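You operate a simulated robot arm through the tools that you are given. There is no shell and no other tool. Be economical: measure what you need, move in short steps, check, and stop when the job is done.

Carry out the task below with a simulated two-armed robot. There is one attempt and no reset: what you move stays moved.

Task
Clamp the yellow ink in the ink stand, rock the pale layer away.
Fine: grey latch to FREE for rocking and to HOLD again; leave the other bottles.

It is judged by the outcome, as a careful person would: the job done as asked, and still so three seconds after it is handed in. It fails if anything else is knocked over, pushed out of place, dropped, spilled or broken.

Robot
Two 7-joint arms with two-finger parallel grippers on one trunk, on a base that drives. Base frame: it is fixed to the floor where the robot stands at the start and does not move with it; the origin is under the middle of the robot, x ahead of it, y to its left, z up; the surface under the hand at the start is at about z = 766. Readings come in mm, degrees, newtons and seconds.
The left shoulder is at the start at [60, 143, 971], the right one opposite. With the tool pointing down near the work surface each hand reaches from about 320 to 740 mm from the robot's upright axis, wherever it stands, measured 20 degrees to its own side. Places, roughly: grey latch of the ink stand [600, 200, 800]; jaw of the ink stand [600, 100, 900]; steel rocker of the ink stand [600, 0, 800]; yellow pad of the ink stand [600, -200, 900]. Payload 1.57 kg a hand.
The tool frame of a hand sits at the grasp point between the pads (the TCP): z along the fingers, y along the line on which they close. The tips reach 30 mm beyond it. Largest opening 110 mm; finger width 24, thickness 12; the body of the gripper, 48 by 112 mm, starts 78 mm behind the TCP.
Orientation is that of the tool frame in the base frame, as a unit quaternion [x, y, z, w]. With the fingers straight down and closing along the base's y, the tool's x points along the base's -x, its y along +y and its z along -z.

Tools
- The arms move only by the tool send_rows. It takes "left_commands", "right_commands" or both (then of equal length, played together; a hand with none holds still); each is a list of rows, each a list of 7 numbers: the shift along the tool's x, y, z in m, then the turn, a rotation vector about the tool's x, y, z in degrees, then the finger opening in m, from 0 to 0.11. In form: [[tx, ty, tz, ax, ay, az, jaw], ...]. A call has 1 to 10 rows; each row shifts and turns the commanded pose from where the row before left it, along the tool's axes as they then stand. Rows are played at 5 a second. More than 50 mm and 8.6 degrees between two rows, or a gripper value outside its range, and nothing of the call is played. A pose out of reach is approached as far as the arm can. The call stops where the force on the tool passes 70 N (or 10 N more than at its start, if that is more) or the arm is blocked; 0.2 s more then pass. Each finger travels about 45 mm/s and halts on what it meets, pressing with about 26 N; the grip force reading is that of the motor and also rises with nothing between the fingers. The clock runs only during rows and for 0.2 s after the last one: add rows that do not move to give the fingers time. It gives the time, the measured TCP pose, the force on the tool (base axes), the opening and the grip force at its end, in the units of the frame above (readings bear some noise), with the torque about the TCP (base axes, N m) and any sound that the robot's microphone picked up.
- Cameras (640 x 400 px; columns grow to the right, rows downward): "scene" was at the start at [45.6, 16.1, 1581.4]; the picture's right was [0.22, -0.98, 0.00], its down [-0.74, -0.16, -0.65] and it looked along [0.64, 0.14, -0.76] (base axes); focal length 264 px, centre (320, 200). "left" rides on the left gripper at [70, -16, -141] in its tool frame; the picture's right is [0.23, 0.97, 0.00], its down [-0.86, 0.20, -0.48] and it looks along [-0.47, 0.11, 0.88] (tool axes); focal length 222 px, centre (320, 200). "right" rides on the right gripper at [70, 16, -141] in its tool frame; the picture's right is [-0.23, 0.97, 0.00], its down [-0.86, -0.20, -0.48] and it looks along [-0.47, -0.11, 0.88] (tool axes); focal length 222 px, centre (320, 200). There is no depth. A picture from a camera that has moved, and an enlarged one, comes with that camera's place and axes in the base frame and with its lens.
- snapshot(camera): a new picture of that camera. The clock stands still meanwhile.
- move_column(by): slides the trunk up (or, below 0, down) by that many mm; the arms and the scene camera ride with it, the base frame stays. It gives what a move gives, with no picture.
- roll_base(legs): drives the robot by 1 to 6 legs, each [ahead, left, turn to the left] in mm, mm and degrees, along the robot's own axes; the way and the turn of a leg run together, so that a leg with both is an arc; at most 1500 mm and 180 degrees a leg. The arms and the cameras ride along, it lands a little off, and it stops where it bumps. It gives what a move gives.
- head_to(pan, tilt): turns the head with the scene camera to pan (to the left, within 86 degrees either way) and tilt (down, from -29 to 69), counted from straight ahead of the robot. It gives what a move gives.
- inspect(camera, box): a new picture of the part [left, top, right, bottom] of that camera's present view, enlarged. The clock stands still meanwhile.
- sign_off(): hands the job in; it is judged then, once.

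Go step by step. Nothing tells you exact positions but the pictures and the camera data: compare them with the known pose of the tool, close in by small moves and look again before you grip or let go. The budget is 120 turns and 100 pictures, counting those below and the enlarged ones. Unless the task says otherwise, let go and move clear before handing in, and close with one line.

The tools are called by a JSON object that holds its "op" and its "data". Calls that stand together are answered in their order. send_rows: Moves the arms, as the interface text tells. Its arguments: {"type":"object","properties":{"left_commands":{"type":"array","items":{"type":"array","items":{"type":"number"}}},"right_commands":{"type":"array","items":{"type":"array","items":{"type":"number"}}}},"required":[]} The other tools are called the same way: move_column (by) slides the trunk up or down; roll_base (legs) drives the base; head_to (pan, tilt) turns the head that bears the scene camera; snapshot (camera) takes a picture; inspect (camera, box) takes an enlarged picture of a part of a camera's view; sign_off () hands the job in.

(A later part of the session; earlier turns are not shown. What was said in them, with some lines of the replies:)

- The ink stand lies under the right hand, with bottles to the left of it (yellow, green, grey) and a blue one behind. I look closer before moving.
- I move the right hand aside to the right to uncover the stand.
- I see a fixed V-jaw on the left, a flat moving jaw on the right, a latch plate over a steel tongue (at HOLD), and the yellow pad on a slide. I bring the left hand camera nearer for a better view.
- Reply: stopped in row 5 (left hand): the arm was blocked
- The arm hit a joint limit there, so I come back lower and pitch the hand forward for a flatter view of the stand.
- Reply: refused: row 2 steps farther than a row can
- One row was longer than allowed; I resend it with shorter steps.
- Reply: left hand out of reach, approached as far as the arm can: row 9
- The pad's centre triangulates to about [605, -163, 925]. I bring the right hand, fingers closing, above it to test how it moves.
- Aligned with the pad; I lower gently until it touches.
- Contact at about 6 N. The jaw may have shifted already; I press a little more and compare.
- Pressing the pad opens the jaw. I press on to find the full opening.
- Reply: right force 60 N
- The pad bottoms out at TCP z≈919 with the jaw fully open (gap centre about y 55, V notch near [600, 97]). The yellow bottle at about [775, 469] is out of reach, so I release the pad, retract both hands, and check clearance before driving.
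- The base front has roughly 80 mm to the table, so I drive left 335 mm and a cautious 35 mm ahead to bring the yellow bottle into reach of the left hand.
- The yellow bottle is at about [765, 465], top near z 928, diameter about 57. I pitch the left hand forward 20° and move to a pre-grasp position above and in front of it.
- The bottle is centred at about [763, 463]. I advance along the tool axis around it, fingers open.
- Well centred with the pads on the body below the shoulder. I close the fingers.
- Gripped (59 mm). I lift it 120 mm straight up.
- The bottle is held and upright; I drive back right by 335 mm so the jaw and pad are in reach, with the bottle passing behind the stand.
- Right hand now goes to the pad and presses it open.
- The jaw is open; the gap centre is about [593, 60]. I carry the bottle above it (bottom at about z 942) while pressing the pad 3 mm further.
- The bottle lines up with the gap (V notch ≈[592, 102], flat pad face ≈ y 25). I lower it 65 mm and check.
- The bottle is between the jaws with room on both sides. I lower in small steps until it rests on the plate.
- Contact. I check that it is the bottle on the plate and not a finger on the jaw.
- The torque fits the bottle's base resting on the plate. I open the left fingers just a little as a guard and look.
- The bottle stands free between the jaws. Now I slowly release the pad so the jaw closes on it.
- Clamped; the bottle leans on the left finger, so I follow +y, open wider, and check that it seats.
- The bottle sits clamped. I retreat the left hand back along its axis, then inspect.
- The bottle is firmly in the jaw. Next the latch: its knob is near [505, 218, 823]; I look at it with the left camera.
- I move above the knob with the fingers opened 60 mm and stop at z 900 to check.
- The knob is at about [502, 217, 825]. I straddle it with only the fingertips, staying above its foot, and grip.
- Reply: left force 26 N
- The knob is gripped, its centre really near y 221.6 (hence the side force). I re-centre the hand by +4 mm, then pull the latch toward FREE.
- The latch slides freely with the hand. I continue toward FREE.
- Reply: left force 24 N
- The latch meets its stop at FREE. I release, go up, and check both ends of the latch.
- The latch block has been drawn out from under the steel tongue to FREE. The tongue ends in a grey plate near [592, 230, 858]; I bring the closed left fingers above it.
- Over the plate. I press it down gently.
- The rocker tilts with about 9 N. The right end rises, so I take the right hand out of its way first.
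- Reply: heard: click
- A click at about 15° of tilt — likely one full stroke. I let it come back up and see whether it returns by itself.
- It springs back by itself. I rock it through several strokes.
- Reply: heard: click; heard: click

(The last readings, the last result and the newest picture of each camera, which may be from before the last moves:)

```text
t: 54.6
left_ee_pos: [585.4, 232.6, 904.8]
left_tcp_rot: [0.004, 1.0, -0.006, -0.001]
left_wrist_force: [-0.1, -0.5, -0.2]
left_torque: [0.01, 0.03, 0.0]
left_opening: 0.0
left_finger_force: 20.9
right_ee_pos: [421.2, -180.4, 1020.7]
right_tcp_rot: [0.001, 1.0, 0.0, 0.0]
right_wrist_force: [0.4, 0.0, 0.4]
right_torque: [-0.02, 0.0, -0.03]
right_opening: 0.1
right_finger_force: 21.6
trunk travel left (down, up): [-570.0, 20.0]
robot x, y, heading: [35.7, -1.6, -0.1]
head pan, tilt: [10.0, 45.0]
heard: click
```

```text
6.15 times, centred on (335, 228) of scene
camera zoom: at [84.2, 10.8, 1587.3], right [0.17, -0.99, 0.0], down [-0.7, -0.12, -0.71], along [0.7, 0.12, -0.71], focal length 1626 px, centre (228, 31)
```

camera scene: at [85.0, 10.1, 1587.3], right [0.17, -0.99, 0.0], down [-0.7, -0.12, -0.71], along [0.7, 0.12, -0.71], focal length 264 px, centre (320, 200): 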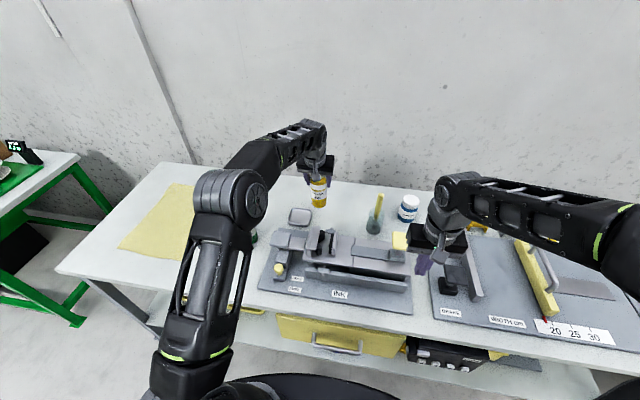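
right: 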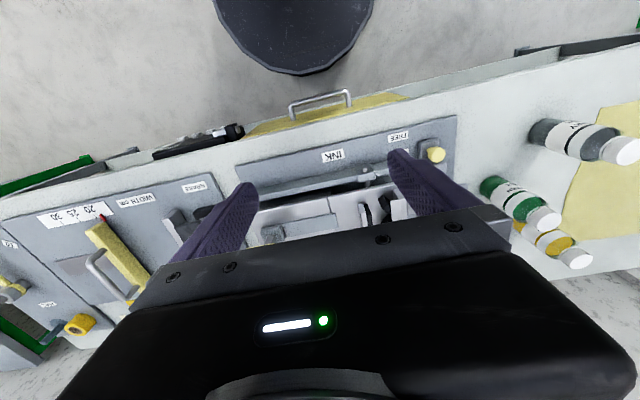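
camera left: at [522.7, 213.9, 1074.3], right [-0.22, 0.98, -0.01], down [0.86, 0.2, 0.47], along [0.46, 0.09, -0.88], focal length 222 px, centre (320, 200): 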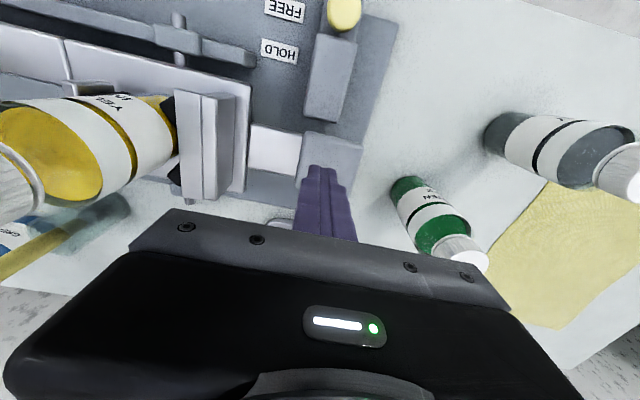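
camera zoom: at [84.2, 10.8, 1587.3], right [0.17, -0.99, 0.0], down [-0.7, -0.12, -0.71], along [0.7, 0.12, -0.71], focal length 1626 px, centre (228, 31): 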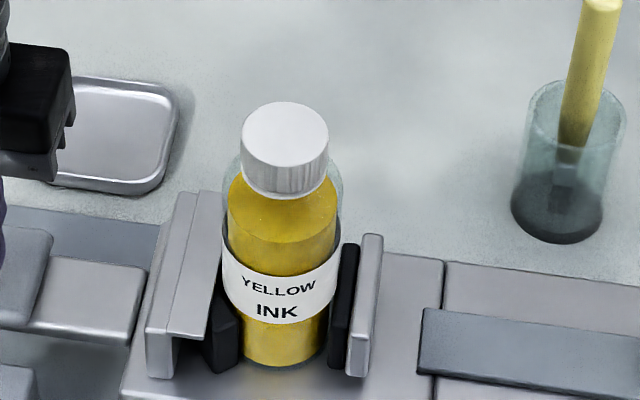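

The pale band above the label has gone after three clicks. I check closely, also from the left camera.

{"op": "inspect", "data": {"camera": "scene", "box": [320, 205, 350, 255]}}

{"op": "inspect", "data": {"camera": "left", "box": [0, 40, 260, 260]}}

```text
8.00 times, centred on (335, 230) of scene
camera zoom: at [84.2, 10.8, 1587.3], right [0.17, -0.99, 0.0], down [-0.7, -0.12, -0.71], along [0.7, 0.12, -0.71], focal length 2113 px, centre (200, -40)
```

zoom: 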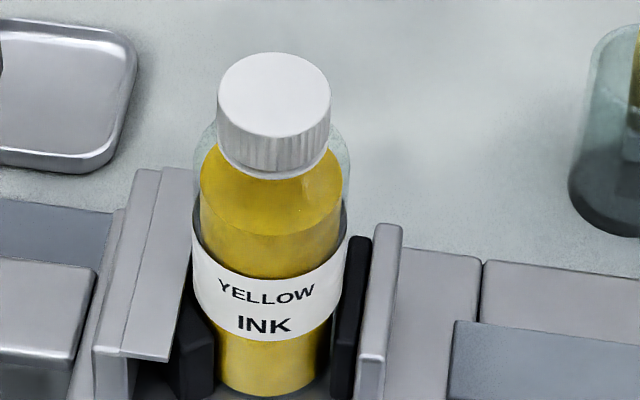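

```text
1.82 times, centred on (130, 150) of left
camera zoom: at [516.3, 218.1, 1045.2], right [-0.22, 0.98, -0.01], down [0.86, 0.2, 0.47], along [0.46, 0.09, -0.88], focal length 404 px, centre (666, 291)
```

zoom: 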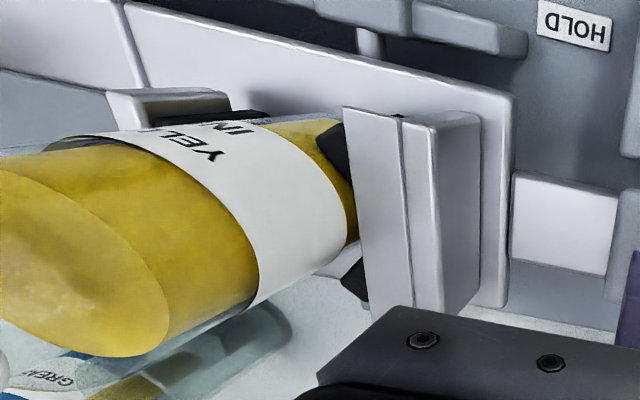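

The ink is uniform now. I move the left hand back over the knob (now near [464, 221]) to return the latch to HOLD.

{"op": "send_rows", "data": {"left_commands": [[0, 0, -0.04, 0, 0, 0, 0.0], [0.04, -0.004, -0.01, 0, 0, 0, 0.03], [0.04, -0.004, 0, 0, 0, 0, 0.06], [0.043, -0.004, 0, 0, 0, 0, 0.06], [0, 0, 0.04, 0, 0, 0, 0.06], [0, 0, 0.02, 0, 0, 0, 0.06]]}}

{"op": "snapshot", "data": {"camera": "left"}}

```text
t: 56.0
left_ee_pos: [460.8, 219.8, 889.5]
left_tcp_rot: [0.002, 1.0, -0.008, -0.001]
left_wrist_force: [0.0, -0.4, -0.3]
left_torque: [-0.01, 0.0, -0.02]
left_opening: 59.9
left_finger_force: 0.0
right_ee_pos: [422.9, -179.6, 1021.7]
right_tcp_rot: [0.001, 1.0, -0.001, 0.0]
right_wrist_force: [-0.2, 0.2, 0.5]
right_torque: [0.01, -0.03, 0.01]
right_opening: 0.0
right_finger_force: 21.6
trunk travel left (down, up): [-570.0, 20.0]
robot x, y, heading: [31.7, -3.0, 0.0]
head pan, tilt: [10.0, 45.0]
```

```text
30 pictures are left
camera left: at [392.1, 205.9, 1030.9], right [-0.22, 0.98, -0.01], down [0.86, 0.2, 0.47], along [0.46, 0.09, -0.88], focal length 222 px, centre (320, 200)
```

left: 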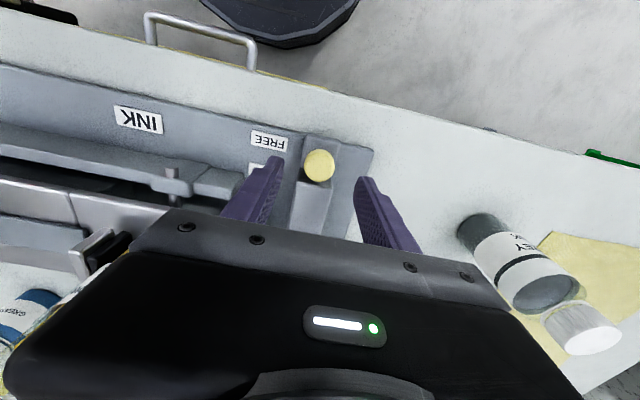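

{"op": "send_rows", "data": {"left_commands": [[0, -0.001, 0.03, 0, 0, 0, 0.06], [0, 0, 0.023, 0, 0, 0, 0.06], [0, 0, 0, 0, 0, 0, 0.03], [0, 0, 0, 0, 0, 0, 0.014], [0, 0, 0, 0, 0, 0, 0.014]]}}

```text
t: 57.2
left_ee_pos: [460.4, 219.8, 838.3]
left_tcp_rot: [0.002, 1.0, -0.006, -0.001]
left_wrist_force: [0.1, 15.6, 2.2]
left_torque: [0.42, 0.01, 0.1]
left_opening: 29.2
left_finger_force: 22.3
right_ee_pos: [419.6, -178.8, 1022.2]
right_tcp_rot: [0.001, 1.0, -0.001, 0.0]
right_wrist_force: [0.5, 0.2, 0.1]
right_torque: [-0.03, 0.01, -0.02]
right_opening: 0.1
right_finger_force: 21.8
trunk travel left (down, up): [-570.0, 20.0]
robot x, y, heading: [33.6, 1.0, 0.2]
head pan, tilt: [10.0, 45.0]
```

Gripped. I push the latch forward toward HOLD in small steps.

{"op": "send_rows", "data": {"left_commands": [[-0.004, 0.002, 0, 0, 0, 0, 0.014], [-0.006, 0, 0, 0, 0, 0, 0.014], [-0.006, 0, 0, 0, 0, 0, 0.014], [-0.006, 0, 0, 0, 0, 0, 0.014], [-0.006, 0, 0, 0, 0, 0, 0.014]]}}

{"op": "inspect", "data": {"camera": "scene", "box": [240, 190, 420, 310]}}

```text
t: 58.4
left_ee_pos: [490.3, 221.7, 839.9]
left_tcp_rot: [0.004, 1.0, -0.008, -0.002]
left_wrist_force: [0.3, 1.1, -27.5]
left_torque: [0.02, 0.25, 0.0]
left_opening: 28.9
left_finger_force: 38.9
right_ee_pos: [423.5, -180.4, 1021.1]
right_tcp_rot: [0.002, 1.0, -0.001, -0.001]
right_wrist_force: [-0.1, -0.7, 0.3]
right_torque: [0.01, 0.0, -0.01]
right_opening: 0.0
right_finger_force: 21.7
trunk travel left (down, up): [-570.0, 20.0]
robot x, y, heading: [33.6, -0.5, -0.1]
head pan, tilt: [10.0, 45.0]
```

```text
3.33 times, centred on (330, 250) of scene
camera zoom: at [86.6, 12.2, 1587.1], right [0.17, -0.99, 0.0], down [-0.7, -0.12, -0.71], along [0.7, 0.12, -0.71], focal length 881 px, centre (287, 33)
```

zoom: 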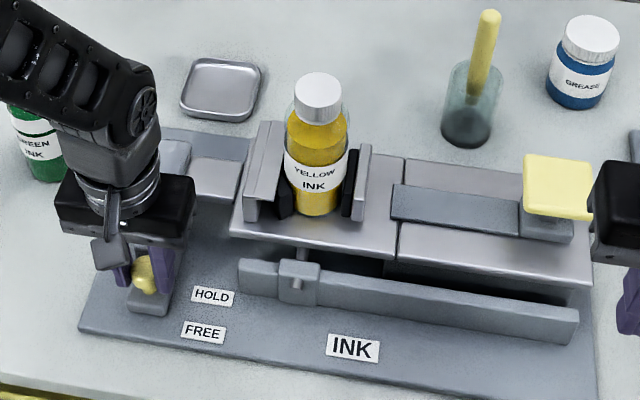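

{"op": "send_rows", "data": {"left_commands": [[-0.004, 0, 0.001, 0, 0, 0, 0.014], [-0.004, 0, 0.001, 0, 0, 0, 0.014], [-0.003, 0, 0, 0, 0, 0, 0.014]]}}

{"op": "inspect", "data": {"camera": "scene", "box": [240, 190, 420, 310]}}

```text
t: 59.2
left_ee_pos: [500.6, 220.5, 838.3]
left_tcp_rot: [0.004, 1.0, -0.006, 0.0]
left_wrist_force: [-3.8, 1.9, 2.0]
left_torque: [-0.01, 0.25, -0.05]
left_opening: 28.6
left_finger_force: 38.7
right_ee_pos: [420.2, -180.4, 1021.2]
right_tcp_rot: [0.001, 1.0, 0.0, 0.0]
right_wrist_force: [-0.3, -0.5, 0.3]
right_torque: [-0.01, -0.02, -0.02]
right_opening: 0.0
right_finger_force: 21.7
trunk travel left (down, up): [-570.0, 20.0]
robot x, y, heading: [34.7, -6.5, -0.2]
head pan, tilt: [10.0, 45.0]
```

```text
3.33 times, centred on (330, 250) of scene
camera zoom: at [83.9, 11.3, 1587.8], right [0.17, -0.99, 0.0], down [-0.7, -0.12, -0.71], along [0.7, 0.12, -0.71], focal length 881 px, centre (287, 33)
```

zoom: 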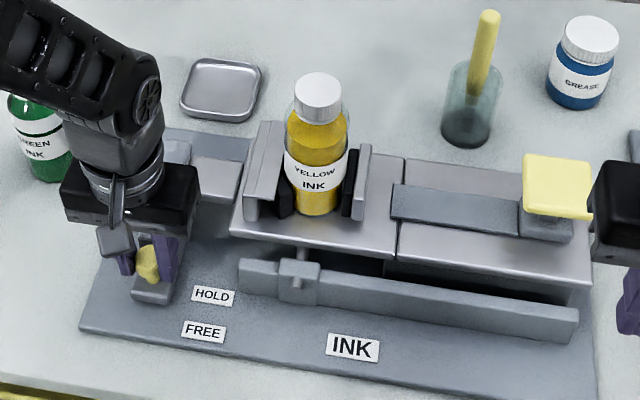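

{"op": "send_rows", "data": {"left_commands": [[-0.003, 0, 0, 0, 0, 0, 0.014], [-0.002, 0, 0, 0, 0, 0, 0.014]]}}

```text
t: 59.8
left_ee_pos: [502.0, 221.6, 837.7]
left_tcp_rot: [0.004, 1.0, -0.007, -0.004]
left_wrist_force: [-20.0, -1.9, 3.4]
left_torque: [-0.08, 0.43, -0.03]
left_opening: 28.9
left_finger_force: 38.7
right_ee_pos: [419.9, -180.2, 1021.4]
right_tcp_rot: [0.001, 1.0, 0.0, 0.001]
right_wrist_force: [0.7, -0.2, 0.4]
right_torque: [0.0, -0.01, -0.02]
right_opening: 0.0
right_finger_force: 21.4
trunk travel left (down, up): [-570.0, 20.0]
robot x, y, heading: [29.6, -4.9, -0.3]
head pan, tilt: [10.0, 45.0]
```

The latch is against its HOLD stop (20 N). I release, rise, retreat, and verify.

{"op": "send_rows", "data": {"left_commands": [[0.001, 0, 0, 0, 0, 0, 0.04], [0, 0, 0, 0, 0, 0, 0.06], [0, 0, -0.03, 0, 0, 0, 0.06], [0, 0, -0.045, 0, 0, 0, 0.06], [0.02, 0, -0.045, 0, 0, 0, 0.06], [0.03, 0, -0.04, 0, 0, 0, 0.06], [0.035, 0.03, 0, 0, 0, 0, 0.06], [0.03, 0.04, 0, 0, 0, 0, 0.06], [0, 0, 0, 0, 0, 0, 0.06]]}}

{"op": "snapshot", "data": {"camera": "scene"}}

{"op": "inspect", "data": {"camera": "scene", "box": [250, 190, 430, 310]}}

{"op": "snapshot", "data": {"camera": "left"}}

```text
t: 61.8
left_ee_pos: [391.7, 296.9, 998.7]
left_tcp_rot: [0.004, 1.0, -0.007, -0.003]
left_wrist_force: [0.4, 0.2, -0.4]
left_torque: [0.0, 0.01, -0.03]
left_opening: 59.9
left_finger_force: 0.1
right_ee_pos: [420.5, -180.5, 1020.0]
right_tcp_rot: [0.0, 1.0, 0.0, 0.0]
right_wrist_force: [0.3, -0.7, -0.2]
right_torque: [0.02, 0.02, -0.01]
right_opening: 0.2
right_finger_force: 21.3
trunk travel left (down, up): [-570.0, 20.0]
robot x, y, heading: [33.8, 0.5, -0.2]
head pan, tilt: [10.0, 45.0]
```

```text
27 pictures are left
camera scene: at [85.0, 10.8, 1587.3], right [0.17, -0.99, 0.0], down [-0.7, -0.12, -0.71], along [0.7, 0.12, -0.71], focal length 264 px, centre (320, 200)
```

scene: 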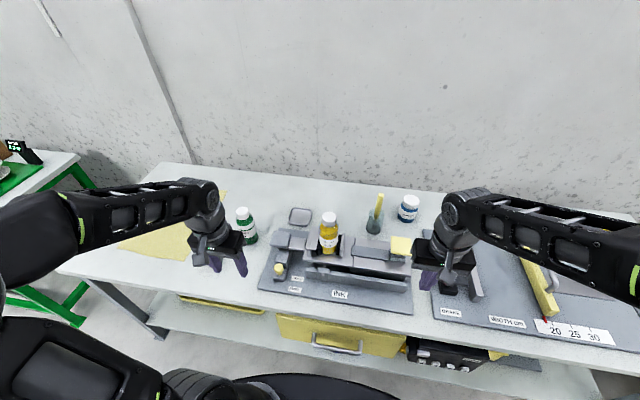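

```text
3.33 times, centred on (340, 250) of scene
camera zoom: at [85.0, 10.8, 1587.3], right [0.17, -0.99, 0.0], down [-0.7, -0.12, -0.71], along [0.7, 0.12, -0.71], focal length 881 px, centre (253, 33)
```

zoom: 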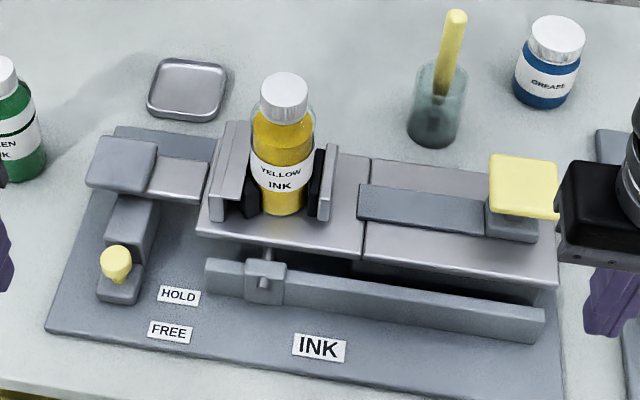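

```text
25 pictures are left
camera left: at [323.0, 281.1, 1140.4], right [-0.22, 0.98, -0.01], down [0.86, 0.2, 0.47], along [0.46, 0.09, -0.88], focal length 222 px, centre (320, 200)
```

left: 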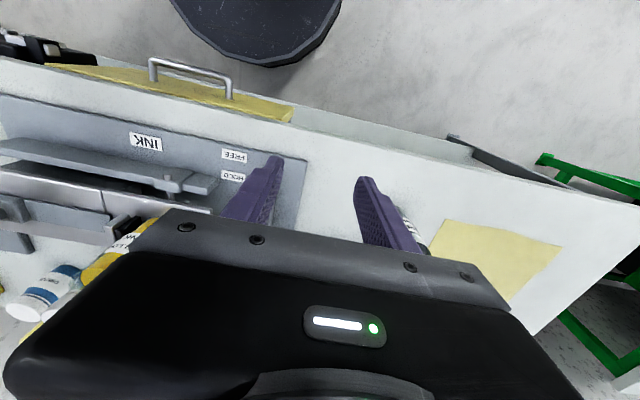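

The knob is back at HOLD, the yellow bottle is clamped with no pale layer, and both hands are clear, so I hand in.

{"op": "sign_off", "data": {}}

```text
The job is handed in.
```

The yellow ink is clamped upright in the ink stand, and its pale layer is gone after three rocks. The grey latch went to FREE for the rocking and is back at HOLD. I left the other bottles alone, and both hands are clear.
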